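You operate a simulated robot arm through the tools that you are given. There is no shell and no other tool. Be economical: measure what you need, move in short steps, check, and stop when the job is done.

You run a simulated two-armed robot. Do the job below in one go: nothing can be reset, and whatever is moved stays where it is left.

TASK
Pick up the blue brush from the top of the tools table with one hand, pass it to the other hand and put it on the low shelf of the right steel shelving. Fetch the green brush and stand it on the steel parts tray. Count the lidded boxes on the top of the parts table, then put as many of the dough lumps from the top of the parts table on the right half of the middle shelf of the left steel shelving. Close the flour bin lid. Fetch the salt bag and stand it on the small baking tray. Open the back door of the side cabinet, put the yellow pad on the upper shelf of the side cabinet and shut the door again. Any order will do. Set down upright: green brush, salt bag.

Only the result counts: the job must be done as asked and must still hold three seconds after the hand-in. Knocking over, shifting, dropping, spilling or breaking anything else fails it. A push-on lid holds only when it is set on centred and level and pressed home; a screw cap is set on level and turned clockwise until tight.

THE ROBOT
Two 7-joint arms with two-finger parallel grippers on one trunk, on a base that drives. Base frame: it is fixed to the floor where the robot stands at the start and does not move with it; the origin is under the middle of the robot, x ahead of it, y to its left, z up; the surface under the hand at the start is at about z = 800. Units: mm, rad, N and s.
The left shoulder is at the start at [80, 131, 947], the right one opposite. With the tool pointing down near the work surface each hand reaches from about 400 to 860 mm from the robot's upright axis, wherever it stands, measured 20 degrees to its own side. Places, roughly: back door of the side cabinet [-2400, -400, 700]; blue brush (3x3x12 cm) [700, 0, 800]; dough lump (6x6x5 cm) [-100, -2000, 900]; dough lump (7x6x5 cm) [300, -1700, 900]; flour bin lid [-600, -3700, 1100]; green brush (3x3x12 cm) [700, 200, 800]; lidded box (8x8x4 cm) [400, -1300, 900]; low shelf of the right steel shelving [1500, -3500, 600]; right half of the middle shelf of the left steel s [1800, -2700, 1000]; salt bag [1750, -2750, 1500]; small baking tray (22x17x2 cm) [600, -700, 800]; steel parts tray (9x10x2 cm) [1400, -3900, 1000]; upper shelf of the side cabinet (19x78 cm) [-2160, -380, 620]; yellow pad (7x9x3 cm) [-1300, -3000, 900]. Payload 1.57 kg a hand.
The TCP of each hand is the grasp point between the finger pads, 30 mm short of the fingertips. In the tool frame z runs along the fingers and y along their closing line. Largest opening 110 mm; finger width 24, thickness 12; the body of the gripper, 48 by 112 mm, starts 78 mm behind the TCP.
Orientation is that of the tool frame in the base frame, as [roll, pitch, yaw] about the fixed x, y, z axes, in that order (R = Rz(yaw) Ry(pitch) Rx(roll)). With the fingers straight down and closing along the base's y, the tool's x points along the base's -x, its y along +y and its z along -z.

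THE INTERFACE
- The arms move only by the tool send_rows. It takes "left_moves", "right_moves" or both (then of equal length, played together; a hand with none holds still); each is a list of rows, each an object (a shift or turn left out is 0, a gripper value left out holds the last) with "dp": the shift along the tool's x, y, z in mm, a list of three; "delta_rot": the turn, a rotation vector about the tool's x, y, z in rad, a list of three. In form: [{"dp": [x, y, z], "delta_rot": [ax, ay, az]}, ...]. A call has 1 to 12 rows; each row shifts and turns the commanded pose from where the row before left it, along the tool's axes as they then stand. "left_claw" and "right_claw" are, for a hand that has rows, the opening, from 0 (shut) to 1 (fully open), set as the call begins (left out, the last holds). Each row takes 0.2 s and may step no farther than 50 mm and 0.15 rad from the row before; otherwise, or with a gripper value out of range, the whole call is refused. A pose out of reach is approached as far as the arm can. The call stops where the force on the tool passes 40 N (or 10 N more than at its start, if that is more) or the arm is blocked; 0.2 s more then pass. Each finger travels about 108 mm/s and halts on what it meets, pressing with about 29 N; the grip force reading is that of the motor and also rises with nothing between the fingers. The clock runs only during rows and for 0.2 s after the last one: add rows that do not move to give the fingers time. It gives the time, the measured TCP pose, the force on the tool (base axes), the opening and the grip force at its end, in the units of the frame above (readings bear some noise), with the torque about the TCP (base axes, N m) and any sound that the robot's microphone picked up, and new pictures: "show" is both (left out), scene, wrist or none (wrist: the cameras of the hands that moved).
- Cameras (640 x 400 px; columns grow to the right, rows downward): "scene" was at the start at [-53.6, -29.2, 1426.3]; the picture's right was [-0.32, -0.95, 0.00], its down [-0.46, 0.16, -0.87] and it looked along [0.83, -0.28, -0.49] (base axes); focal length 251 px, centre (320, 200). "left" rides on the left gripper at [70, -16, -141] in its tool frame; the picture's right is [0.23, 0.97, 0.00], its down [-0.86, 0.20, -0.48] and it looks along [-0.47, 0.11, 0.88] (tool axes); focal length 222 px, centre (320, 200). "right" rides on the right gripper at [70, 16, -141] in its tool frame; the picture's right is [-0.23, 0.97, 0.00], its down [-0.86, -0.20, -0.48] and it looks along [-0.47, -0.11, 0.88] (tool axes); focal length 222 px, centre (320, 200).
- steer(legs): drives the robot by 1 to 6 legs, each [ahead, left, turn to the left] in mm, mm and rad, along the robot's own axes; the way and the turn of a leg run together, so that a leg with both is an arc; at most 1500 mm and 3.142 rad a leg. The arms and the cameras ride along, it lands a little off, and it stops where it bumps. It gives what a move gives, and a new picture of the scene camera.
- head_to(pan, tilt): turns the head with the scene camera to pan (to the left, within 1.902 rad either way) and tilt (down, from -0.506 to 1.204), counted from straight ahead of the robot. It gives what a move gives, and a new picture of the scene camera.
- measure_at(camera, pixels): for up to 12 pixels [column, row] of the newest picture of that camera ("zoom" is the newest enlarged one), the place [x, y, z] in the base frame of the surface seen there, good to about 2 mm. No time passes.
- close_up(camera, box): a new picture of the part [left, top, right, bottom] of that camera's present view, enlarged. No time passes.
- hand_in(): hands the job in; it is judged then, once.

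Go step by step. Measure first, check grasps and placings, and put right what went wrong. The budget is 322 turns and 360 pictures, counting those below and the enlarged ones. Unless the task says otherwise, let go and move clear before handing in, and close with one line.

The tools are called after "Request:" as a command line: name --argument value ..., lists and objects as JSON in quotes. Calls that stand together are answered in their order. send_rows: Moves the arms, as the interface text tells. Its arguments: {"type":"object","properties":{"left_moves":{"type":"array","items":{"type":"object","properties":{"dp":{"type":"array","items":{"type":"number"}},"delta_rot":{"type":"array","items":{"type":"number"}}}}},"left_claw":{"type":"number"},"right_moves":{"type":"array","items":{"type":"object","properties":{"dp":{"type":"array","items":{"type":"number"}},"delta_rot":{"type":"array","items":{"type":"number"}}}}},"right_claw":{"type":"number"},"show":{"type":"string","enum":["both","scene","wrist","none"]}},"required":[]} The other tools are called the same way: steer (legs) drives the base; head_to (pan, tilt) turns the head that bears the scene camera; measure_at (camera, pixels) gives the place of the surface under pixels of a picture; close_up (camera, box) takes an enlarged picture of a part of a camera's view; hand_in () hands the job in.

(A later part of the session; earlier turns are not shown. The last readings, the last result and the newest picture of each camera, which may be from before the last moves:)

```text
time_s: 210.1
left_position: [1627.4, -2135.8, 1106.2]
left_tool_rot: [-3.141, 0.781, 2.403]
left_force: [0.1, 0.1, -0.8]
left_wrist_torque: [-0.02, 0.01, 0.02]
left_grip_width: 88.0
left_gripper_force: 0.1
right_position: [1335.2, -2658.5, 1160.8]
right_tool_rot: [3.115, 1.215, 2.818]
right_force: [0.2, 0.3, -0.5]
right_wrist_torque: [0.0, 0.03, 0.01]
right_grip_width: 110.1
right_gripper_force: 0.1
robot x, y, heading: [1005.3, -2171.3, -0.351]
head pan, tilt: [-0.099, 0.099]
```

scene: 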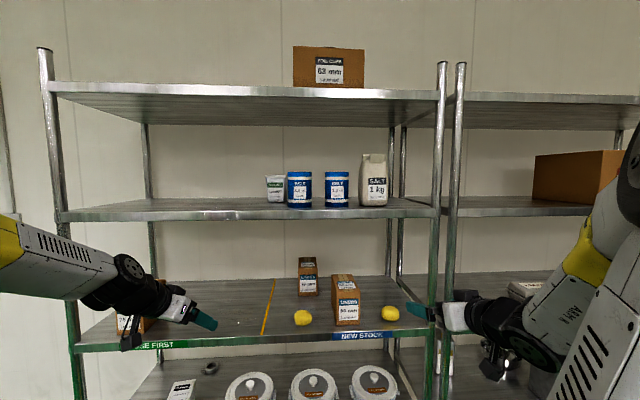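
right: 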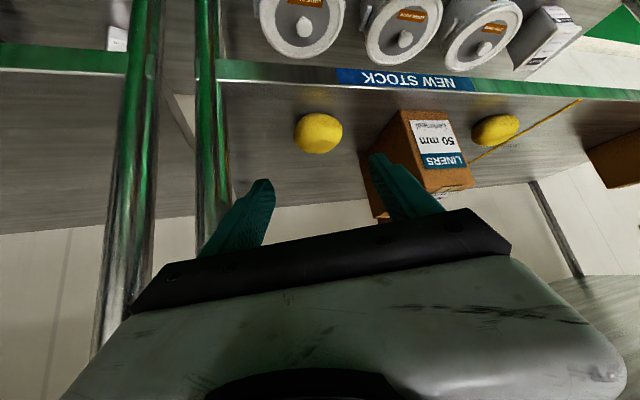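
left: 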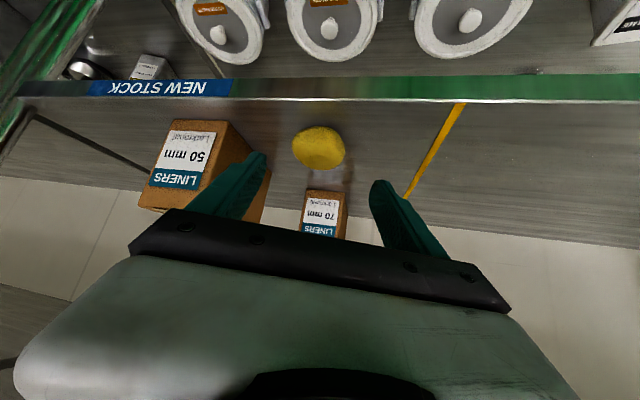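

I'll raise the right hand to the pre-grasp point in front of the salt bag.

Request:
send_rows --right_moves '[{"dp": [-42, 7.1, 8.1]}, {"dp": [-42, 7.1, 8.1]}, {"dp": [-42, 7.1, 8.1]}, {"dp": [-42, 7.1, 8.1]}, {"dp": [-42, 7.1, 8.1]}, {"dp": [-42, 7.1, 8.1]}, {"dp": [-42, 7.1, 8.1]}, {"dp": [-42, 7.1, 8.1]}, {}]' --show "both"

```text
time_s: 212.1
left_position: [1627.7, -2136.9, 1106.0]
left_tool_rot: [3.141, 0.782, 2.402]
left_force: [-0.1, -0.2, -0.5]
left_wrist_torque: [0.01, 0.02, 0.02]
left_grip_width: 87.8
left_gripper_force: 0.1
right_position: [1523.9, -2657.4, 1456.3]
right_tool_rot: [3.114, 1.214, 2.816]
right_force: [-0.9, 0.1, -0.6]
right_wrist_torque: [-0.06, -0.01, 0.0]
right_grip_width: 109.8
right_gripper_force: 0.0
robot x, y, heading: [1005.3, -2171.0, -0.358]
head pan, tilt: [-0.099, 0.099]
```

scene: 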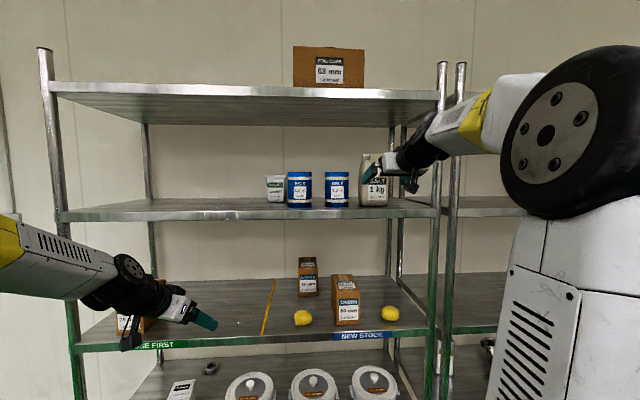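
right: 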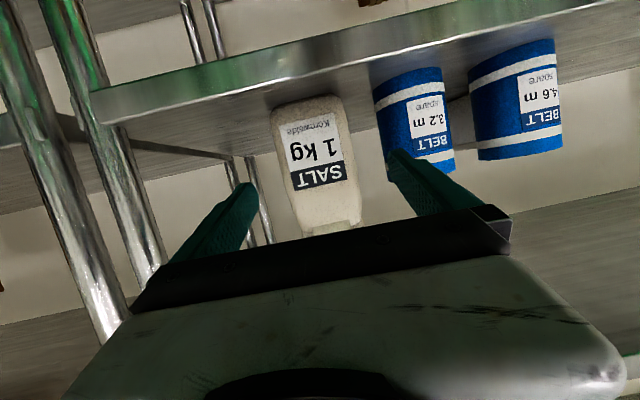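

I'll measure the bag and belt from the right camera to refine.

Request:
measure_at --camera "right" --pixels '[[277, 130], [348, 120], [285, 180], [358, 180], [300, 105], [380, 120], [390, 160], [318, 160], [160, 260]]'

```text
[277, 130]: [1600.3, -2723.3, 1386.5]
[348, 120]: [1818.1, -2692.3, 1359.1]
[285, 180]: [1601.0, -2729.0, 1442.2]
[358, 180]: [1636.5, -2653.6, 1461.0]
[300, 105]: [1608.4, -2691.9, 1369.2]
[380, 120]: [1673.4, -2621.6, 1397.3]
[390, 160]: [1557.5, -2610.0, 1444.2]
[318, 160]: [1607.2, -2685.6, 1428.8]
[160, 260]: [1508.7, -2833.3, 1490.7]
```

Centred to within a few mm. I'll advance 127 mm around the bag.

Request:
send_rows --right_moves '[{"dp": [-10.9, -1, 29.9]}, {"dp": [-10.9, -1, 29.9]}, {"dp": [-10.9, -1, 29.9]}, {"dp": [-10.9, -1, 29.9]}, {}]' --show "both"

```text
time_s: 213.3
left_position: [1627.4, -2135.5, 1105.6]
left_tool_rot: [3.14, 0.782, 2.403]
left_force: [0.2, -0.2, 0.2]
left_wrist_torque: [-0.01, 0.02, 0.04]
left_grip_width: 88.0
left_gripper_force: 0.0
right_position: [1641.4, -2698.9, 1453.3]
right_tool_rot: [3.116, 1.215, 2.816]
right_force: [-1.1, 0.4, -0.3]
right_wrist_torque: [-0.01, 0.01, 0.02]
right_grip_width: 110.1
right_gripper_force: 0.0
robot x, y, heading: [1005.6, -2171.5, -0.352]
head pan, tilt: [-0.099, 0.099]
```

scene: 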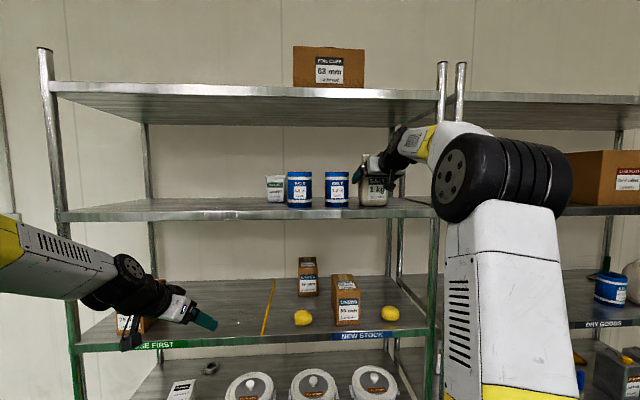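
right: 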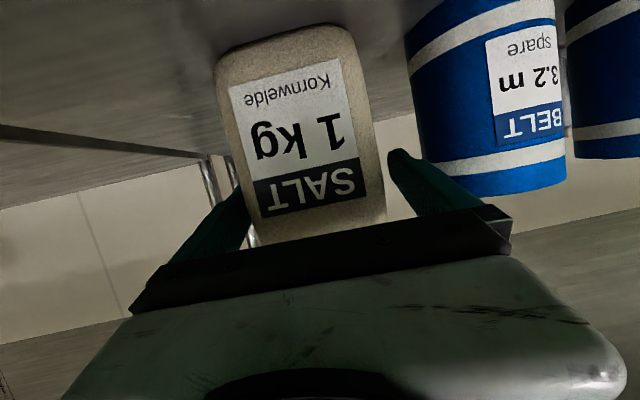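

Good placement. I'll close the fingers on the bag.

Request:
send_rows --right_moves '[{}, {}, {}, {}]' --right_claw 0 --show "wrist"

Request:
send_rows --right_moves '[{"dp": [-9.4, 0, -3.4]}, {"dp": [-18.8, 0, -6.8]}, {}]' --show "wrist"

```text
time_s: 214.3
left_position: [1627.1, -2138.0, 1106.3]
left_tool_rot: [3.141, 0.782, 2.406]
left_force: [-0.3, 0.0, 0.6]
left_wrist_torque: [-0.01, -0.01, 0.0]
left_grip_width: 87.9
left_gripper_force: 0.2
right_position: [1641.6, -2699.1, 1452.7]
right_tool_rot: [3.116, 1.215, 2.817]
right_force: [-1.0, -4.2, 0.6]
right_wrist_torque: [-0.11, -0.21, -0.09]
right_grip_width: 86.5
right_gripper_force: 28.9
robot x, y, heading: [1008.8, -2168.0, -0.355]
head pan, tilt: [-0.099, 0.099]
```

right: 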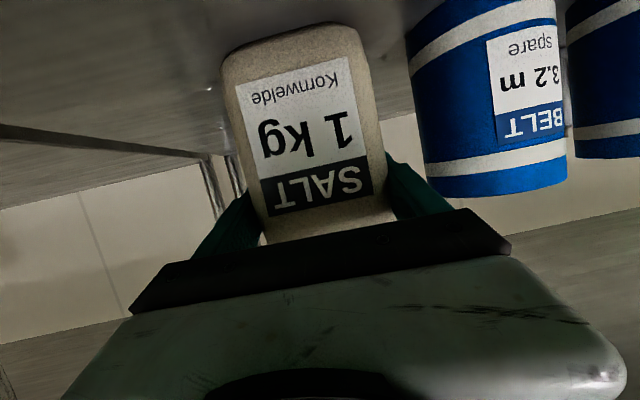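

```text
time_s: 215.1
left_position: [1628.1, -2137.4, 1104.8]
left_tool_rot: [-3.141, 0.782, 2.403]
left_force: [1.0, 0.9, -1.2]
left_wrist_torque: [-0.02, 0.01, 0.0]
left_grip_width: 87.6
left_gripper_force: 0.0
right_position: [1639.8, -2700.0, 1483.5]
right_tool_rot: [3.113, 1.213, 2.816]
right_force: [0.7, -0.4, -9.9]
right_wrist_torque: [0.02, 0.11, 0.02]
right_grip_width: 86.7
right_gripper_force: 29.2
robot x, y, heading: [1002.2, -2167.4, -0.358]
head pan, tilt: [-0.099, 0.099]
```

right: 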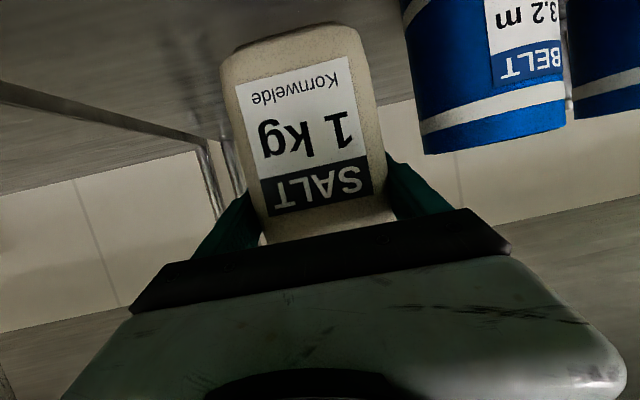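

The salt bag is held (10 N). I'll drive back out and then bring the arm in lower.

Request:
steer --legs '[[-330, 0, 0]]'

Request:
send_rows --right_moves '[{"dp": [44.4, 0, -13]}, {"dp": [44.4, 0, -13]}, {"dp": [44.4, 0, -13]}, {"dp": [44.4, 0, -13]}, {"dp": [44.4, 0, -13]}, {"dp": [44.4, 0, -13]}]' --show "scene"

```text
time_s: 217.2
left_position: [1321.2, -2023.3, 1105.3]
left_tool_rot: [-3.141, 0.781, 2.401]
left_force: [-0.7, -0.3, 0.2]
left_wrist_torque: [0.02, 0.01, 0.0]
left_grip_width: 88.0
left_gripper_force: 0.1
right_position: [1334.5, -2586.6, 1484.4]
right_tool_rot: [3.115, 1.216, 2.816]
right_force: [-0.3, 0.4, -10.5]
right_wrist_torque: [0.04, 0.09, 0.0]
right_grip_width: 86.5
right_gripper_force: 29.3
robot x, y, heading: [697.1, -2054.1, -0.359]
head pan, tilt: [-0.099, 0.099]
```

scene: 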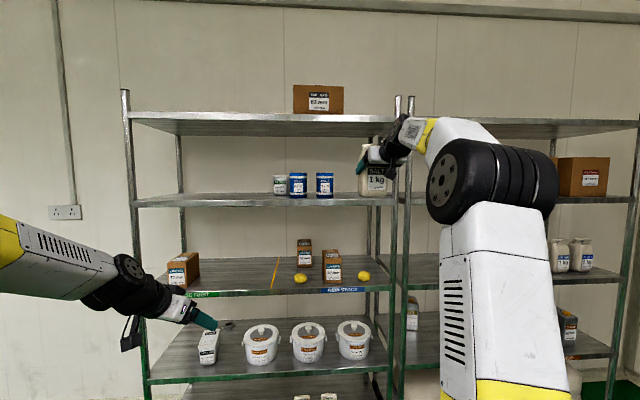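

```text
time_s: 218.6
left_position: [1320.5, -2022.9, 1106.6]
left_tool_rot: [3.141, 0.781, 2.4]
left_force: [-0.1, 0.0, -0.5]
left_wrist_torque: [0.03, -0.01, -0.05]
left_grip_width: 87.9
left_gripper_force: 0.1
right_position: [1174.5, -2536.0, 1263.4]
right_tool_rot: [3.117, 1.213, 2.819]
right_force: [1.2, 0.6, -10.0]
right_wrist_torque: [-0.01, 0.07, 0.01]
right_grip_width: 86.9
right_gripper_force: 29.3
robot x, y, heading: [696.9, -2058.2, -0.356]
head pan, tilt: [-0.099, 0.099]
```

scene: 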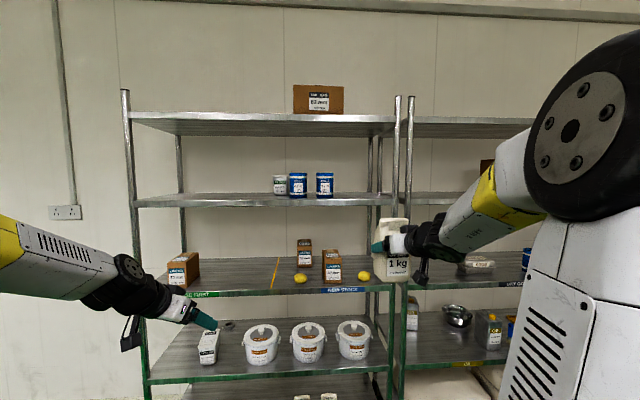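

Salt bag is secure. I'll look left along the aisle to see whether the tools table (and small baking tray) can be reached from this side.

Request:
head_to --pan 1.75 --tilt 0.4

```text
time_s: 220.5
left_position: [1320.9, -2023.9, 1105.9]
left_tool_rot: [-3.14, 0.782, 2.402]
left_force: [0.2, 0.6, 0.2]
left_wrist_torque: [-0.02, 0.0, -0.02]
left_grip_width: 88.0
left_gripper_force: 0.1
right_position: [1175.4, -2535.8, 1264.1]
right_tool_rot: [3.118, 1.213, 2.815]
right_force: [-0.5, 0.4, -9.6]
right_wrist_torque: [0.0, 0.06, 0.01]
right_grip_width: 86.9
right_gripper_force: 28.6
robot x, y, heading: [698.0, -2055.5, -0.358]
head pan, tilt: [1.751, 0.4]
```

scene: 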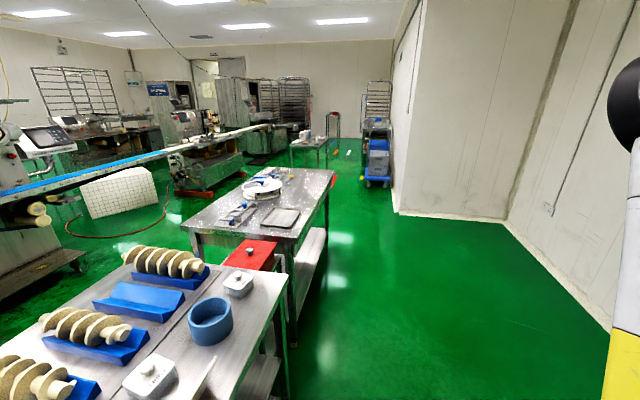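

The aisle continues alongside the tools table, and the small tray is at (281,217). I'll measure it.

Request:
close_up --camera "scene" --box '[180, 150, 340, 250]'

Request:
measure_at --camera "scene" --pixels '[[281, 217], [265, 222], [295, 225], [272, 208], [300, 210], [286, 240], [330, 172], [295, 345], [400, 214], [505, 222], [272, 268], [610, 325]]'

```text
4.00 times, centred on (260, 200) of scene
```

zoom: 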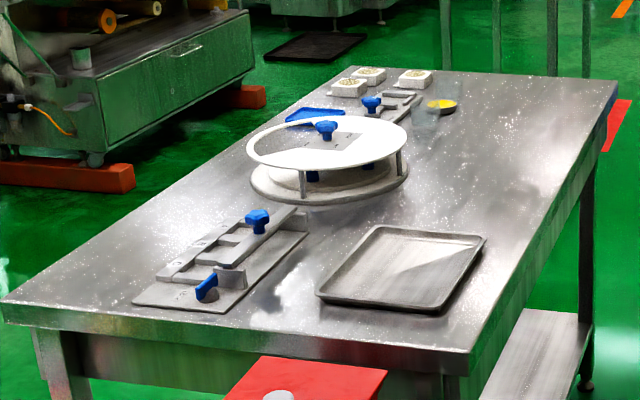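

```text
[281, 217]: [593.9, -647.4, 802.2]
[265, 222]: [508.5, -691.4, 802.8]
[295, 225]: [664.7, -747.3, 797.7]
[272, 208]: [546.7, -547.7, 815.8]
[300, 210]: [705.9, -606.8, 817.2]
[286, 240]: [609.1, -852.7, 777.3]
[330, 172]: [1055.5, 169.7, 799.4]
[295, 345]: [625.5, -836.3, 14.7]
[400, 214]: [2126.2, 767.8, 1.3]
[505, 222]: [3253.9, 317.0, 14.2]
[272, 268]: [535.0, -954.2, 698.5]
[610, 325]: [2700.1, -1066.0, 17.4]
```

The tray centre is at about (597,-652), z 802, near the aisle edge. I'll strafe left beside it and turn to face the table.

Request:
steer --legs '[[200, 1030, 0], [0, 0, 1.571], [0, 0, 1.571]]'

Request:
head_to --pan -0.1 --tilt 0.5

```text
time_s: 233.4
left_position: [625.1, -1167.6, 1105.5]
left_tool_rot: [-3.141, 0.783, -0.806]
left_force: [-0.6, 0.3, -0.2]
left_wrist_torque: [-0.03, 0.02, -0.01]
left_grip_width: 87.7
left_gripper_force: 0.1
right_position: [806.3, -666.4, 1263.6]
right_tool_rot: [3.115, 1.212, -0.393]
right_force: [-0.6, 0.5, -9.3]
right_wrist_torque: [-0.04, -0.08, -0.03]
right_grip_width: 86.7
right_gripper_force: 28.7
robot x, y, heading: [1249.3, -1178.7, 2.718]
head pan, tilt: [1.751, 0.4]
```

scene: 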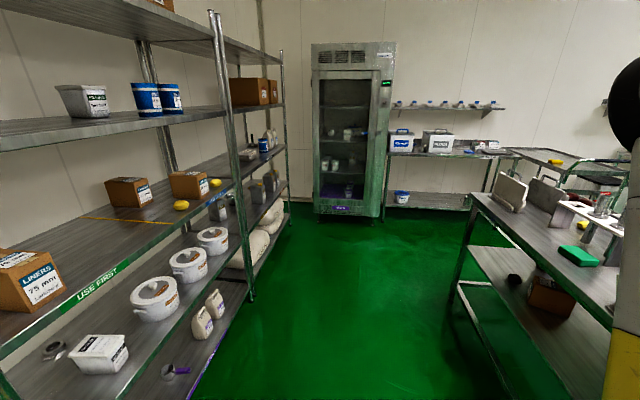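

```text
time_s: 235.2
left_position: [625.6, -1167.9, 1106.5]
left_tool_rot: [-3.141, 0.783, -0.805]
left_force: [-0.7, 0.3, -0.5]
left_wrist_torque: [-0.02, -0.01, 0.04]
left_grip_width: 88.1
left_gripper_force: 0.0
right_position: [805.2, -666.6, 1264.7]
right_tool_rot: [3.116, 1.214, -0.393]
right_force: [0.1, 0.3, -9.2]
right_wrist_torque: [0.01, -0.13, 0.04]
right_grip_width: 86.7
right_gripper_force: 28.8
robot x, y, heading: [1250.2, -1180.1, 2.713]
head pan, tilt: [-0.099, 0.499]
```

scene: 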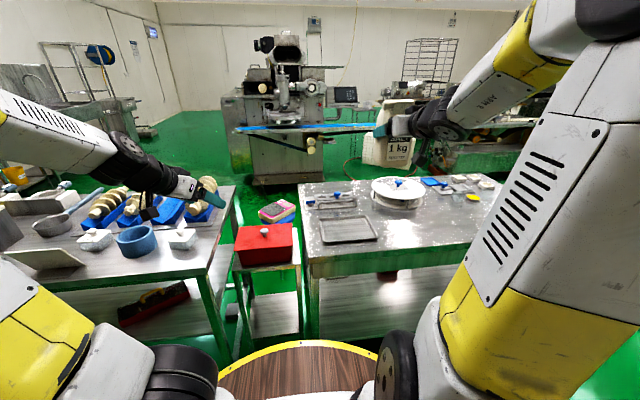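

Facing the table now. I'll measure the tray corners.

Request:
close_up --camera "scene" --box '[290, 180, 450, 280]'

Request:
measure_at --camera "zoom" --pixels '[[130, 155], [310, 145], [125, 250], [355, 230], [230, 200], [160, 200], [300, 200], [200, 95], [250, 50], [380, 80], [60, 330]]'

```text
4.00 times, centred on (370, 230) of scene
```

zoom: 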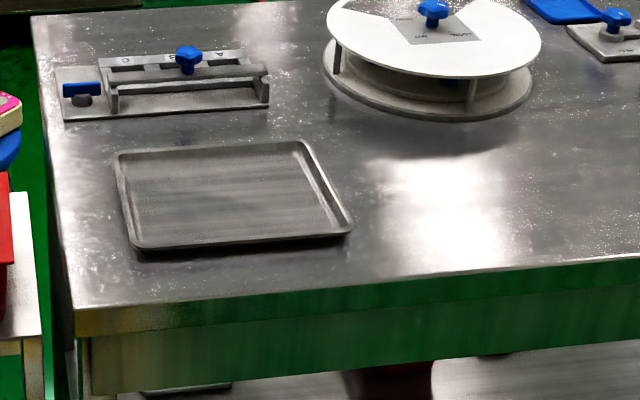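

```text
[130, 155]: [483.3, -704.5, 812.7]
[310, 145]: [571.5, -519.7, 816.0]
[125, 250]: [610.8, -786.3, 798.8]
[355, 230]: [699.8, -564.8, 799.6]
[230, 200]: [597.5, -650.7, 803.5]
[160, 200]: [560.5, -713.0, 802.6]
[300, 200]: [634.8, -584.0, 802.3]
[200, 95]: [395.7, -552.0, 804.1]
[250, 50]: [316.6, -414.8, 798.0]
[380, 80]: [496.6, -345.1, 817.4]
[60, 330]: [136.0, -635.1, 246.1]
```

I'll turn the right hand slightly left, drive forward 200 mm and then lower the bag over the tray.

Request:
send_rows --right_moves '[{"delta_rot": [-0.14, 0, -0.051]}, {"delta_rot": [-0.14, 0, -0.051]}, {}]' --show "none"

Request:
steer --legs '[[200, 0, 0]]'

```text
time_s: 236.0
left_position: [626.6, -1168.1, 1105.9]
left_tool_rot: [-3.14, 0.781, -0.806]
left_force: [-0.1, 0.2, 0.3]
left_wrist_torque: [0.04, 0.02, 0.02]
left_grip_width: 87.9
left_gripper_force: 0.0
right_position: [804.3, -666.9, 1263.5]
right_tool_rot: [3.109, 1.216, -0.1]
right_force: [0.2, 0.1, -9.7]
right_wrist_torque: [-0.02, -0.11, 0.01]
right_grip_width: 86.2
right_gripper_force: 29.4
robot x, y, heading: [1250.3, -1178.1, 2.716]
head pan, tilt: [-0.099, 0.499]
```

```text
time_s: 237.6
left_position: [446.3, -1090.3, 1105.9]
left_tool_rot: [-3.141, 0.781, -0.8]
left_force: [0.9, -0.7, 0.6]
left_wrist_torque: [0.0, 0.02, 0.01]
left_grip_width: 87.9
left_gripper_force: 0.0
right_position: [623.3, -588.7, 1263.7]
right_tool_rot: [3.111, 1.217, -0.092]
right_force: [0.4, -0.1, -9.3]
right_wrist_torque: [0.03, -0.14, 0.0]
right_grip_width: 86.5
right_gripper_force: 29.1
robot x, y, heading: [1069.0, -1095.3, 2.723]
head pan, tilt: [-0.099, 0.499]
```

scene: 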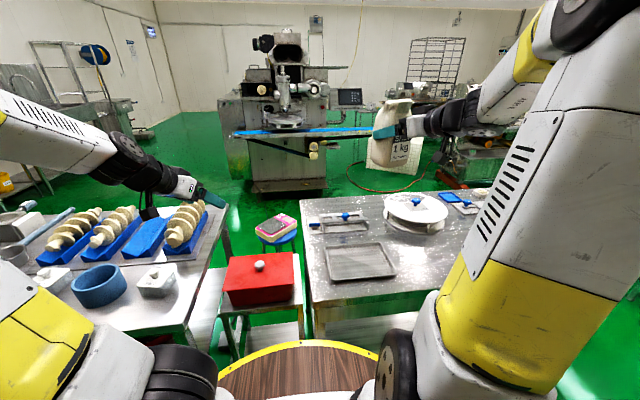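

I'll lower to just above the tray.

Request:
send_rows --right_moves '[{"dp": [39.7, 9, 17.9]}, {"dp": [39.7, 9, 17.9]}, {"dp": [39.7, 9, 17.9]}, {"dp": [39.7, 9, 17.9]}]' --show "scene"

Request:
send_rows --right_moves '[{"dp": [39.7, 9, 17.9]}, {"dp": [39.7, 9, 17.9]}, {"dp": [39.7, 9, 17.9]}, {}]' --show "both"

```text
time_s: 238.6
left_position: [446.5, -1090.7, 1105.4]
left_tool_rot: [-3.141, 0.78, -0.802]
left_force: [0.8, 0.1, 0.5]
left_wrist_torque: [0.0, -0.01, 0.02]
left_grip_width: 88.0
left_gripper_force: 0.1
right_position: [610.3, -626.8, 1090.3]
right_tool_rot: [3.112, 1.216, -0.091]
right_force: [0.3, 0.3, -9.3]
right_wrist_torque: [0.0, -0.13, 0.05]
right_grip_width: 86.9
right_gripper_force: 28.8
robot x, y, heading: [1070.1, -1096.5, 2.724]
head pan, tilt: [-0.099, 0.499]
```

scene: 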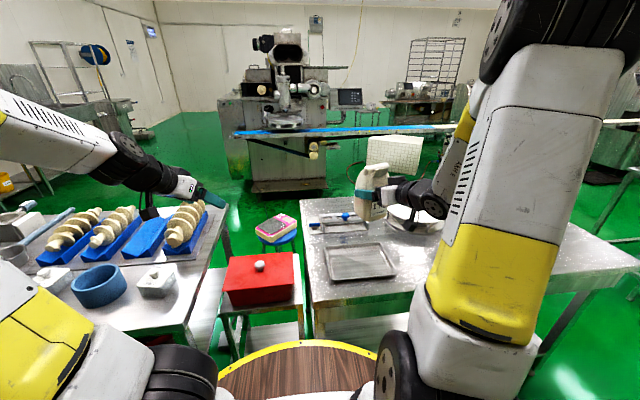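

```text
time_s: 239.6
left_position: [445.0, -1089.9, 1105.5]
left_tool_rot: [-3.141, 0.781, -0.801]
left_force: [-0.4, 0.4, -0.5]
left_wrist_torque: [-0.01, -0.01, -0.01]
left_grip_width: 88.2
left_gripper_force: 0.0
right_position: [597.6, -657.0, 957.2]
right_tool_rot: [3.113, 1.217, -0.095]
right_force: [0.7, -0.9, -9.6]
right_wrist_torque: [0.02, -0.13, -0.06]
right_grip_width: 86.5
right_gripper_force: 28.9
robot x, y, heading: [1066.9, -1097.9, 2.723]
head pan, tilt: [-0.099, 0.499]
```

scene: 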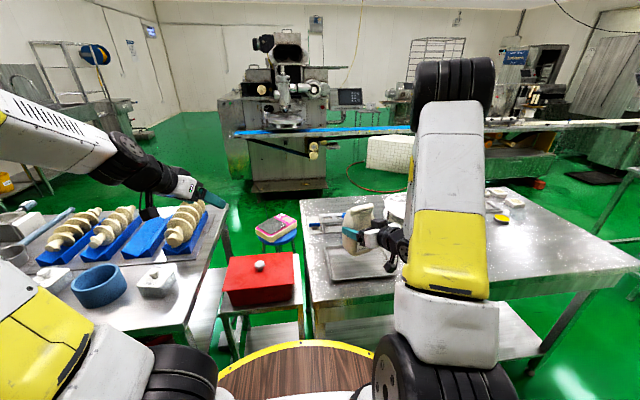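
right: 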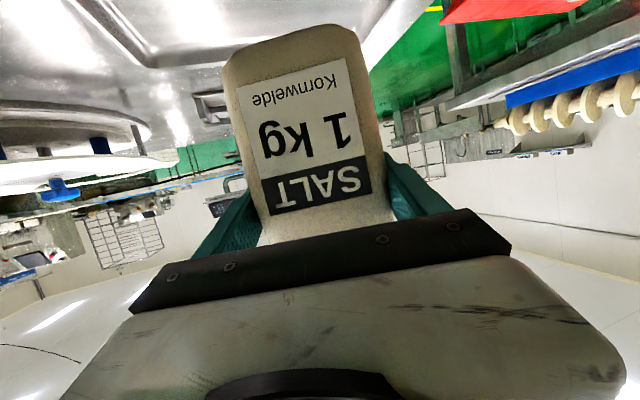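

I'll check the bag's uprightness and lower end.

Request:
measure_at --camera "right" --pixels '[[255, 75], [335, 60], [290, 30], [275, 190], [355, 165], [300, 210], [320, 215], [90, 55]]'

Request:
close_up --camera "scene" --box '[300, 180, 430, 262]'

```text
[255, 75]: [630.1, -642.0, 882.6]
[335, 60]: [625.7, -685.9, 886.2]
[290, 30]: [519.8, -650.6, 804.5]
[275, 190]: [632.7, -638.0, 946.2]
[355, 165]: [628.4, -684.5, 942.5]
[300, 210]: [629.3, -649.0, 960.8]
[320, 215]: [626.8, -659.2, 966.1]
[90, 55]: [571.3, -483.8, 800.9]
```

```text
4.88 times, centred on (365, 221) of scene
```

zoom: 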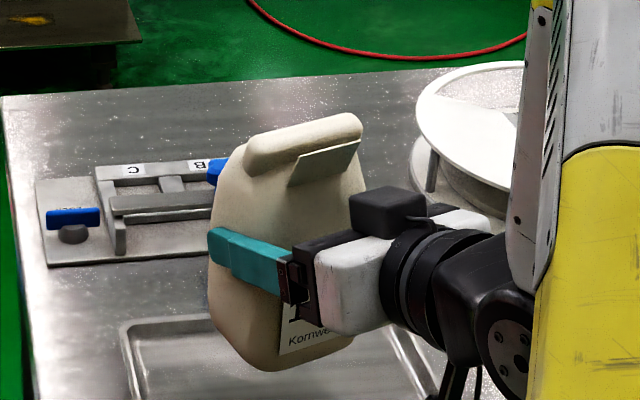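

Tilt is about 3°; I'll correct it, shift 10 mm to the centre, and lower most of the way.

Request:
send_rows --right_moves '[{"dp": [0, -10, 0], "delta_rot": [0, 0.03, -0.035]}, {"dp": [23.5, 0, 8.5]}, {"dp": [18.8, 0, 6.8]}, {"dp": [7, 0, 2.6]}, {}]' --show "both"

Request:
close_up --camera "scene" --box '[300, 180, 430, 282]'

```text
time_s: 240.8
left_position: [445.3, -1091.7, 1105.5]
left_tool_rot: [-3.14, 0.783, -0.802]
left_force: [-0.5, 0.0, 1.1]
left_wrist_torque: [0.0, -0.01, 0.01]
left_grip_width: 88.1
left_gripper_force: 0.1
right_position: [599.8, -644.7, 906.3]
right_tool_rot: [-3.084, 1.185, 0.002]
right_force: [0.1, 1.4, -8.5]
right_wrist_torque: [0.02, -0.09, 0.02]
right_grip_width: 86.3
right_gripper_force: 29.4
robot x, y, heading: [1068.2, -1098.1, 2.721]
head pan, tilt: [-0.099, 0.499]
```

scene: 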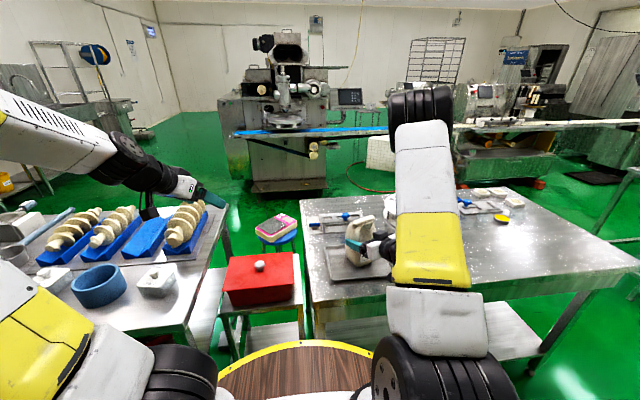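
right: 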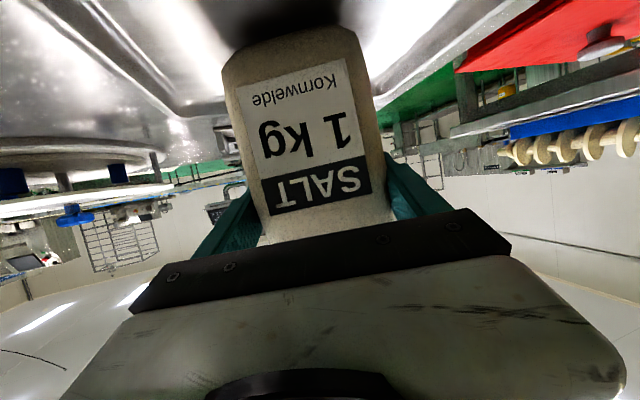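

```text
3.92 times, centred on (365, 231) of scene
```

zoom: 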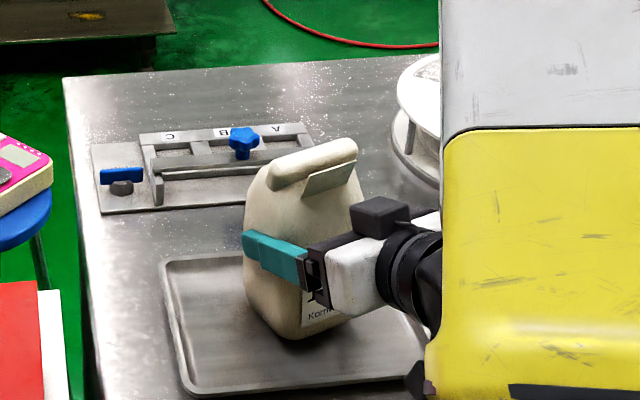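

I'll re-measure the bag's tilt.

Request:
measure_at --camera "right" --pixels '[[255, 75], [335, 60], [275, 190], [355, 165], [300, 210], [245, 80], [360, 60], [262, 215], [390, 190]]'

```text
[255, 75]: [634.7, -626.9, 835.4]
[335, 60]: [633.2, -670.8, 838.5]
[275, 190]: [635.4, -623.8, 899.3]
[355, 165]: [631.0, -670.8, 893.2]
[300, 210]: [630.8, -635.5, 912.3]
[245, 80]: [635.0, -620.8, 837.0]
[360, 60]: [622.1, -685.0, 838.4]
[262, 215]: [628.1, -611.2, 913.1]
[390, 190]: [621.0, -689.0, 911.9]
```

Nearly upright. I'll creep down until it touches.

Request:
send_rows --right_moves '[{"dp": [7.5, 0, 2.7]}, {"dp": [2.8, 0, 1]}, {"dp": [1.9, 0, 0.7]}, {}]' --show "none"

Request:
send_rows --right_moves '[{"dp": [1.4, 0, 0.5]}, {"dp": [1.4, 0, 0.5]}, {}]' --show "none"

```text
time_s: 241.8
left_position: [446.4, -1090.3, 1106.8]
left_tool_rot: [3.139, 0.782, -0.801]
left_force: [0.5, -0.7, 0.0]
left_wrist_torque: [-0.03, 0.05, -0.01]
left_grip_width: 88.1
left_gripper_force: 0.1
right_position: [602.0, -642.1, 894.4]
right_tool_rot: [-3.08, 1.189, 0.006]
right_force: [4.6, 5.6, 19.1]
right_wrist_torque: [-0.4, 0.52, -0.05]
right_grip_width: 87.2
right_gripper_force: 28.9
robot x, y, heading: [1068.2, -1094.0, 2.724]
head pan, tilt: [-0.099, 0.499]
```

```text
time_s: 242.6
left_position: [446.4, -1090.4, 1106.4]
left_tool_rot: [3.14, 0.782, -0.801]
left_force: [0.8, -0.4, 0.5]
left_wrist_torque: [0.03, 0.04, -0.03]
left_grip_width: 88.2
left_gripper_force: 0.0
right_position: [600.0, -642.2, 893.1]
right_tool_rot: [-3.082, 1.189, 0.004]
right_force: [-1.1, 5.9, 20.6]
right_wrist_torque: [-0.52, 0.34, -0.03]
right_grip_width: 87.3
right_gripper_force: 29.5
robot x, y, heading: [1069.9, -1099.9, 2.725]
head pan, tilt: [-0.099, 0.499]
```

It's resting on the tray. I'll open and retract.

Request:
send_rows --right_moves '[{"dp": [-1, 0, -0.4]}, {}, {}, {}]' --right_claw 1.0 --show "wrist"

Request:
send_rows --right_moves '[{"dp": [0, 0, -30]}, {"dp": [0, 0, -40]}, {"dp": [0, 0, -40]}, {"dp": [0, 0, -40]}, {}]' --show "both"

```text
time_s: 243.6
left_position: [445.2, -1090.1, 1106.3]
left_tool_rot: [-3.141, 0.781, -0.799]
left_force: [0.2, 1.1, 0.1]
left_wrist_torque: [-0.01, -0.01, -0.01]
left_grip_width: 87.8
left_gripper_force: 0.1
right_position: [600.0, -643.1, 892.4]
right_tool_rot: [-3.085, 1.184, 0.001]
right_force: [0.0, 1.0, -0.1]
right_wrist_torque: [0.05, -0.01, 0.03]
right_grip_width: 109.8
right_gripper_force: 0.0
robot x, y, heading: [1068.0, -1096.4, 2.722]
head pan, tilt: [-0.099, 0.499]
```

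right: 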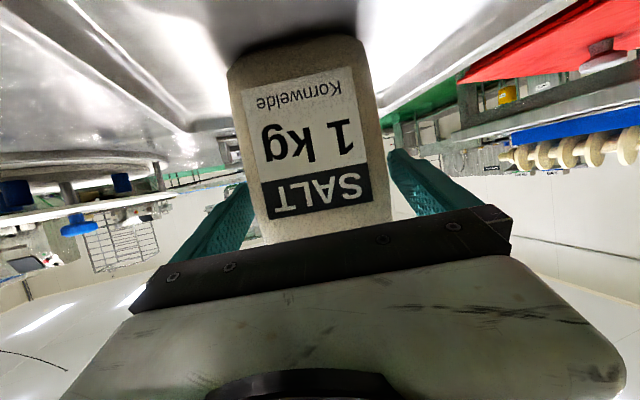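

```text
time_s: 244.8
left_position: [445.5, -1089.9, 1105.0]
left_tool_rot: [-3.141, 0.782, -0.8]
left_force: [0.5, 0.3, -0.7]
left_wrist_torque: [-0.01, -0.05, 0.01]
left_grip_width: 87.7
left_gripper_force: 0.1
right_position: [737.2, -641.1, 948.7]
right_tool_rot: [-3.085, 1.187, 0.002]
right_force: [0.3, 0.5, 0.0]
right_wrist_torque: [-0.01, -0.01, -0.05]
right_grip_width: 109.8
right_gripper_force: 0.0
right hand out of reach, approached as far as the arm can: row 4
robot x, y, heading: [1069.0, -1098.9, 2.72]
head pan, tilt: [-0.099, 0.499]
```

scene: 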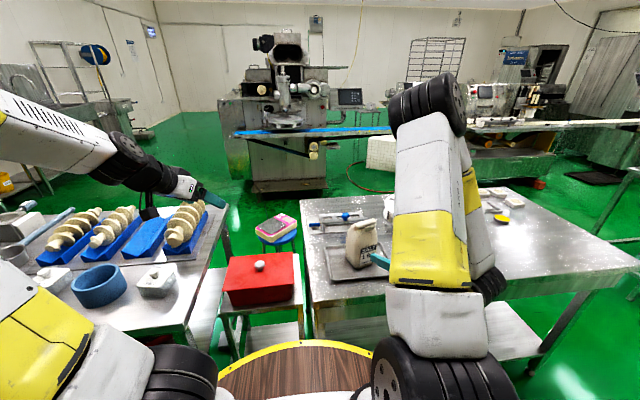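
right: 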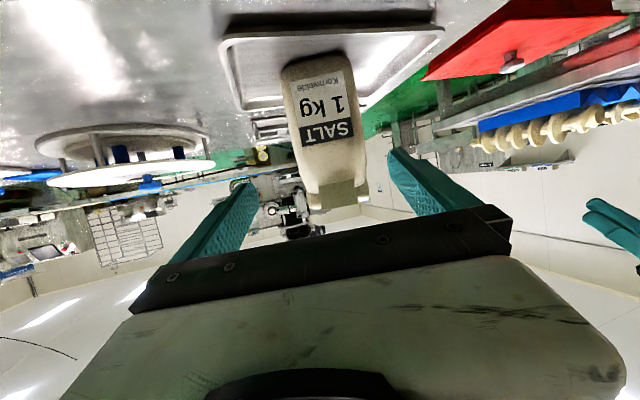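

The salt bag stands on the tray. I'll raise the right hand, back away, and head for the flour bin.

Request:
send_rows --right_moves '[{"dp": [-45, 0, -18]}, {"dp": [-45, 0, -18]}, {"dp": [-45, 0, -18]}, {"dp": [-45, 0, -18]}]' --show "none"

Request:
steer --legs '[[-300, 0, 0.06], [0, 1200, 0]]'

```text
time_s: 245.8
left_position: [444.7, -1090.9, 1106.0]
left_tool_rot: [3.141, 0.781, -0.798]
left_force: [-0.3, 0.3, -0.5]
left_wrist_torque: [0.01, -0.02, -0.02]
left_grip_width: 87.8
left_gripper_force: 0.1
right_position: [738.7, -643.9, 1143.3]
right_tool_rot: [-3.084, 1.186, 0.001]
right_force: [-0.1, 0.1, -0.5]
right_wrist_torque: [0.01, -0.02, 0.03]
right_grip_width: 110.4
right_gripper_force: 0.0
right hand out of reach, approached as far as the arm can: row 1
robot x, y, heading: [1071.3, -1096.5, 2.725]
head pan, tilt: [-0.099, 0.499]
```

```text
time_s: 253.4
left_position: [339.7, -2378.2, 1105.6]
left_tool_rot: [3.141, 0.782, -0.709]
left_force: [-0.1, -0.1, 0.0]
left_wrist_torque: [-0.03, -0.01, -0.01]
left_grip_width: 87.9
left_gripper_force: 0.0
right_position: [589.1, -1907.0, 1142.7]
right_tool_rot: [-3.085, 1.186, 0.094]
right_force: [-0.2, -0.1, 0.1]
right_wrist_torque: [-0.03, 0.0, -0.01]
right_grip_width: 109.8
right_gripper_force: 0.0
robot x, y, heading: [964.0, -2324.4, 2.814]
head pan, tilt: [-0.099, 0.499]
```

scene: 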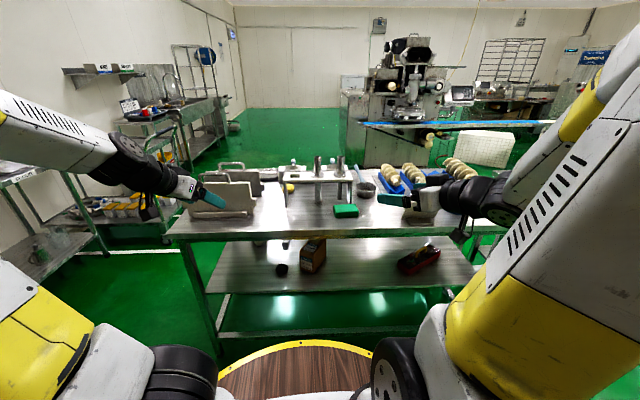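

I'll go along the corridor to in front of the flour bin table.

Request:
steer --legs '[[0, 910, -0.03], [850, 0, 0], [0, 0, 1.54]]'

Request:
head_to --pan 0.0 --tilt 0.4

```text
time_s: 266.0
left_position: [-164.8, -3482.4, 1105.6]
left_tool_rot: [-3.141, 0.783, 0.722]
left_force: [0.3, -0.5, -0.3]
left_wrist_torque: [0.01, 0.0, 0.0]
left_grip_width: 88.1
left_gripper_force: 0.0
right_position: [-596.6, -3168.4, 1141.5]
right_tool_rot: [-3.084, 1.186, 1.521]
right_force: [-0.6, -0.4, -0.2]
right_wrist_torque: [-0.01, 0.01, -0.01]
right_grip_width: 110.0
right_gripper_force: 0.1
robot x, y, heading: [-129.1, -2857.5, -2.034]
head pan, tilt: [-0.099, 0.499]
```

scene: 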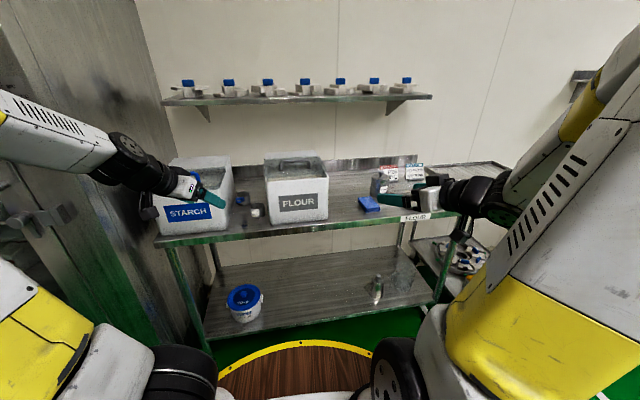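

```text
time_s: 266.7
left_position: [-164.7, -3481.0, 1105.7]
left_tool_rot: [3.141, 0.782, 0.722]
left_force: [1.0, 0.0, -0.3]
left_wrist_torque: [0.02, 0.01, 0.02]
left_grip_width: 88.0
left_gripper_force: 0.0
right_position: [-596.7, -3168.7, 1142.7]
right_tool_rot: [-3.085, 1.187, 1.522]
right_force: [-0.3, -0.8, 1.0]
right_wrist_torque: [0.06, -0.06, 0.0]
right_grip_width: 110.1
right_gripper_force: 0.1
robot x, y, heading: [-125.3, -2855.6, -2.036]
head pan, tilt: [0.0, 0.4]
```

scene: 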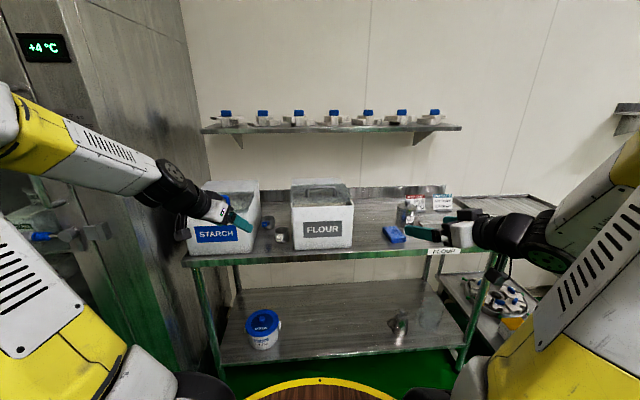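

I'll zoom in on the bins.

Request:
close_up --camera "scene" --box '[180, 160, 380, 285]'

Request:
measure_at --camera "zoom" --pixels '[[365, 150], [545, 150], [360, 85], [540, 85], [450, 95], [450, 75], [460, 120], [450, 200], [400, 110], [500, 110], [450, 140], [450, 62]]'

```text
3.20 times, centred on (280, 222) of scene
```

zoom: 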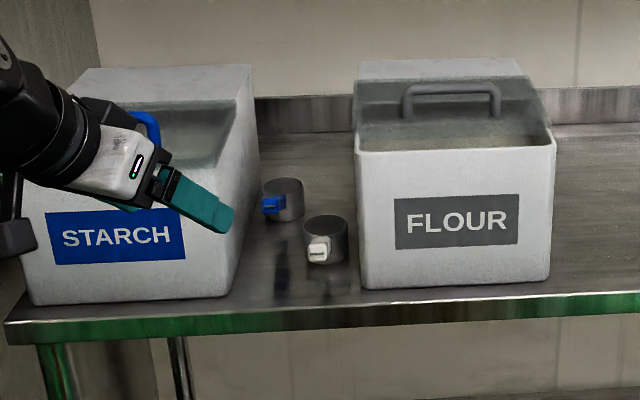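

```text
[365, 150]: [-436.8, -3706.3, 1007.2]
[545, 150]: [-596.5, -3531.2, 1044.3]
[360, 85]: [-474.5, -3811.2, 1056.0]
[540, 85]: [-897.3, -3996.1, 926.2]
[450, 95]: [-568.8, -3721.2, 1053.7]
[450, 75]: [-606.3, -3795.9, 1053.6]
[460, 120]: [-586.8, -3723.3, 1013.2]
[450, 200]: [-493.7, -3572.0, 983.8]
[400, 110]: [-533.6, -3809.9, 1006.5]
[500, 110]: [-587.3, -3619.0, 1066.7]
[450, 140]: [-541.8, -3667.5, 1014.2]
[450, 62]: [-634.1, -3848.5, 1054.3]
```

Request:
close_up --camera "scene" --box '[280, 165, 376, 225]'

Request:
close_up --camera "scene" --box '[180, 165, 276, 225]'

Request:
close_up --camera "left" --box '[0, 0, 640, 400]'

```text
6.67 times, centred on (328, 195) of scene
```

zoom: 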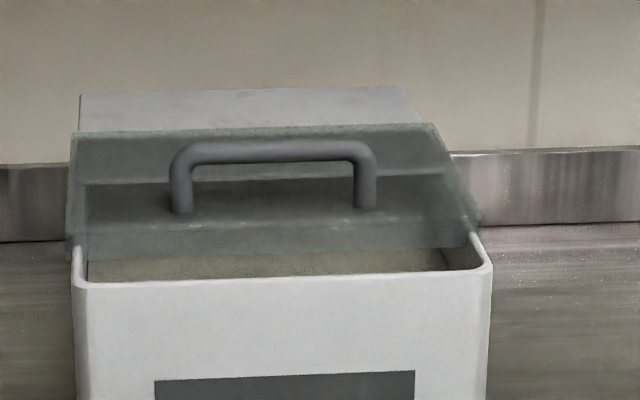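

```text
6.67 times, centred on (228, 195) of scene
```

zoom: 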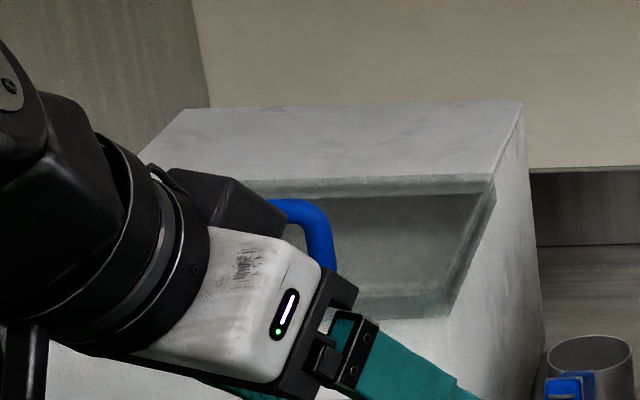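

```text
1.00 times, centred on (320, 200) of left (not enlarged: the box is as wide or as high as the picture)
```

zoom: 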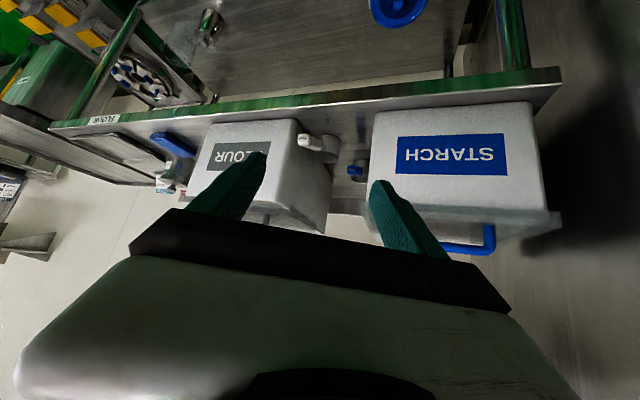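

The FLOUR bin's clear lid seems slid or tilted back, leaving a gap at the front. I'll measure the handle, lid edges and rim.

Request:
close_up --camera "scene" --box '[280, 165, 376, 225]'

Request:
measure_at --camera "zoom" --pixels '[[270, 150], [180, 200], [365, 195], [250, 105], [100, 105], [400, 100], [250, 283], [90, 285], [480, 268], [250, 150], [300, 152], [250, 230]]'

Request:
measure_at --camera "zoom" --pixels '[[250, 130], [250, 170], [250, 185], [250, 200], [250, 215], [250, 245], [250, 255], [250, 265], [120, 230], [440, 150], [470, 220], [75, 150]]'

```text
6.67 times, centred on (328, 195) of scene
```

zoom: 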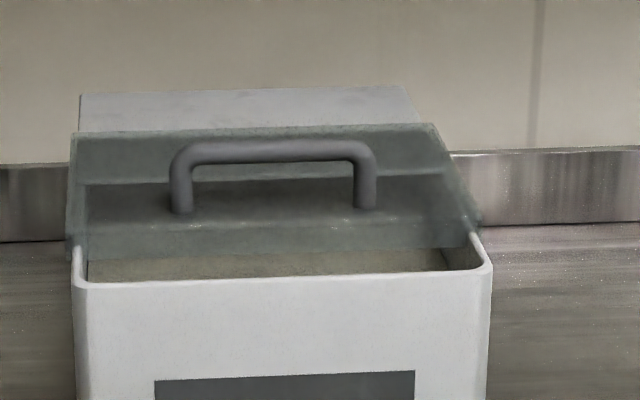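

```text
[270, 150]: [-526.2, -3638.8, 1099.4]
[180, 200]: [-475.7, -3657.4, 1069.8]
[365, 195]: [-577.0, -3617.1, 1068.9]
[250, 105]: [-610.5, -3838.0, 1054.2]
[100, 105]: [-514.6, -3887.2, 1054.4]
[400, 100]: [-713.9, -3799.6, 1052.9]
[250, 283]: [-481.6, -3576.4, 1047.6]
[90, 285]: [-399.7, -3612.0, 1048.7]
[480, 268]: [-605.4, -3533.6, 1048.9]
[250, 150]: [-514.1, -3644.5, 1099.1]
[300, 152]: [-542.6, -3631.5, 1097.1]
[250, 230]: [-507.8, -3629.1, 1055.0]
```

```text
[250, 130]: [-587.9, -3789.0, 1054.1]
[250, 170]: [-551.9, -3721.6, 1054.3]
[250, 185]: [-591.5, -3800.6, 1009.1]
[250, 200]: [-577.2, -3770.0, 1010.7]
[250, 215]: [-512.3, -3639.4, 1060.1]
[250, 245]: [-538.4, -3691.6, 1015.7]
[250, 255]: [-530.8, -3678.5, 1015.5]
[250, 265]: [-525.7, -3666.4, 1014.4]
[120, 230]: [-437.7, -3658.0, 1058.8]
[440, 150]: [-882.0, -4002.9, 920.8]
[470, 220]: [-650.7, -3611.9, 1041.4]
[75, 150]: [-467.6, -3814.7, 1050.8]
```

I'll raise the left hand out of the way and move in front of the FLOUR bin to compare it with the closed STARCH bin.

Request:
send_rows --left_moves '[{"dp": [-30, 0, -30]}, {"dp": [-30, 0, -30]}, {"dp": [-30, 0, -30]}, {"dp": [-30, 0, -30]}]' --show "none"

Request:
steer --legs '[[0, 0, 0.1], [0, -100, 0]]'

Request:
close_up --camera "scene" --box '[140, 150, 380, 300]'

```text
time_s: 267.7
left_position: [-162.7, -3485.3, 1273.6]
left_tool_rot: [-3.14, 0.782, 0.722]
left_force: [-1.1, -0.1, 0.0]
left_wrist_torque: [0.0, -0.01, 0.02]
left_grip_width: 88.1
left_gripper_force: 0.1
right_position: [-596.7, -3168.1, 1141.8]
right_tool_rot: [-3.084, 1.186, 1.522]
right_force: [-0.4, -0.6, 1.0]
right_wrist_torque: [-0.04, -0.01, 0.02]
right_grip_width: 109.9
right_gripper_force: 0.0
robot x, y, heading: [-129.9, -2858.6, -2.041]
head pan, tilt: [0.0, 0.4]
```

```text
time_s: 269.4
left_position: [-194.8, -3448.9, 1273.0]
left_tool_rot: [3.141, 0.781, 0.821]
left_force: [0.7, -0.3, -0.2]
left_wrist_torque: [0.0, -0.04, -0.02]
left_grip_width: 88.0
left_gripper_force: 0.1
right_position: [-659.0, -3176.2, 1142.3]
right_tool_rot: [-3.084, 1.188, 1.623]
right_force: [-0.3, 0.8, -0.8]
right_wrist_torque: [0.01, -0.01, -0.02]
right_grip_width: 109.9
right_gripper_force: 0.1
robot x, y, heading: [-225.6, -2824.0, -1.94]
head pan, tilt: [0.0, 0.4]
```

scene: 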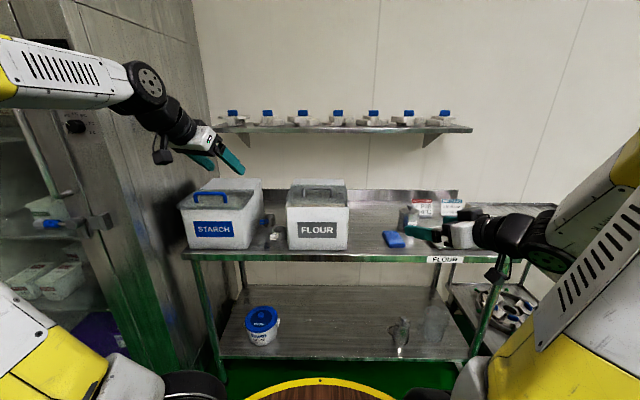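

```text
2.67 times, centred on (260, 225) of scene
```

zoom: 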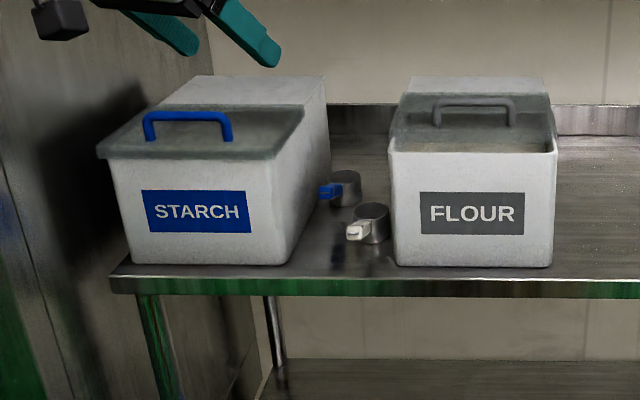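

STARCH's lid lies fully forward, slightly overhanging the front; FLOUR's must slide forward the same way. I'll measure STARCH's handle-to-front distance.

Request:
close_up --camera "scene" --box '[170, 170, 282, 240]'

Request:
measure_at --camera "zoom" --pixels '[[155, 115], [235, 112], [315, 115], [160, 160], [305, 160], [80, 218], [200, 215], [370, 210], [240, 240], [240, 350], [300, 90], [450, 85]]'

Request:
close_up --camera "scene" --box '[270, 170, 382, 240]'

Request:
measure_at --camera "zoom" --pixels '[[200, 90], [320, 92], [260, 88], [207, 118], [322, 122], [250, 150], [250, 160], [250, 135], [260, 165], [120, 165], [420, 165], [250, 240]]'

```text
5.71 times, centred on (226, 205) of scene
```

zoom: 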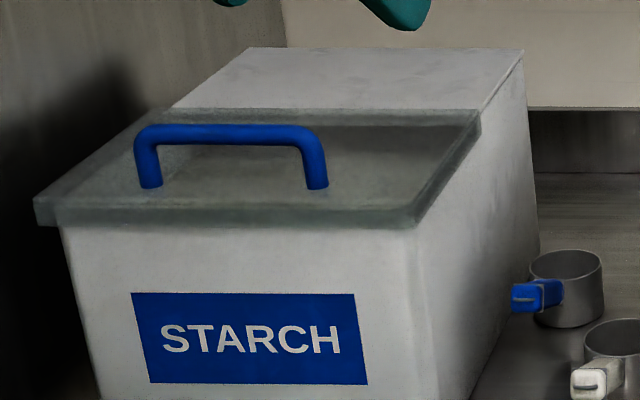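

```text
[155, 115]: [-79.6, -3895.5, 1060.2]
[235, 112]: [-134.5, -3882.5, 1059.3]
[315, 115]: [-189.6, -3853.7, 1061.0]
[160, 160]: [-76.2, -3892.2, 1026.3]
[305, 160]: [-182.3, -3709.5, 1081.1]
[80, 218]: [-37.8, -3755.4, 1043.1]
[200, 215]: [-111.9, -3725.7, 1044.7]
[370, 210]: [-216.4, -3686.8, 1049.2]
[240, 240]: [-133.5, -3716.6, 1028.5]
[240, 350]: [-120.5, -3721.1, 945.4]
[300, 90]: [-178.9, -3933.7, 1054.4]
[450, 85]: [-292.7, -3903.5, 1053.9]
```

```text
5.71 times, centred on (326, 205) of scene
```

zoom: 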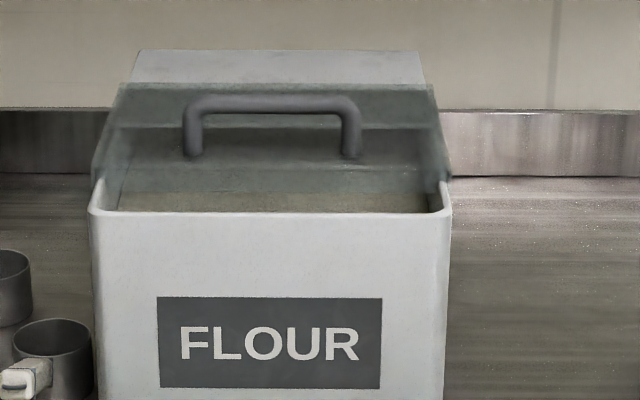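

```text
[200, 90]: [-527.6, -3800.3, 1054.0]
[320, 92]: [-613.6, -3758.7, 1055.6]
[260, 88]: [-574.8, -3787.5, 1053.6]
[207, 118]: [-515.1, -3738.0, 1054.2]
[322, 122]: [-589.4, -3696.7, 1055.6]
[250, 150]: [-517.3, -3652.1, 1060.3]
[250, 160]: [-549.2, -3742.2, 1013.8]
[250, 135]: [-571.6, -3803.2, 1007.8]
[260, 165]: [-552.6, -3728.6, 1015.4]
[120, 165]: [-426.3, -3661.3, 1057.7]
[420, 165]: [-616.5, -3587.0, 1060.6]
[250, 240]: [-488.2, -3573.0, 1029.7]
```

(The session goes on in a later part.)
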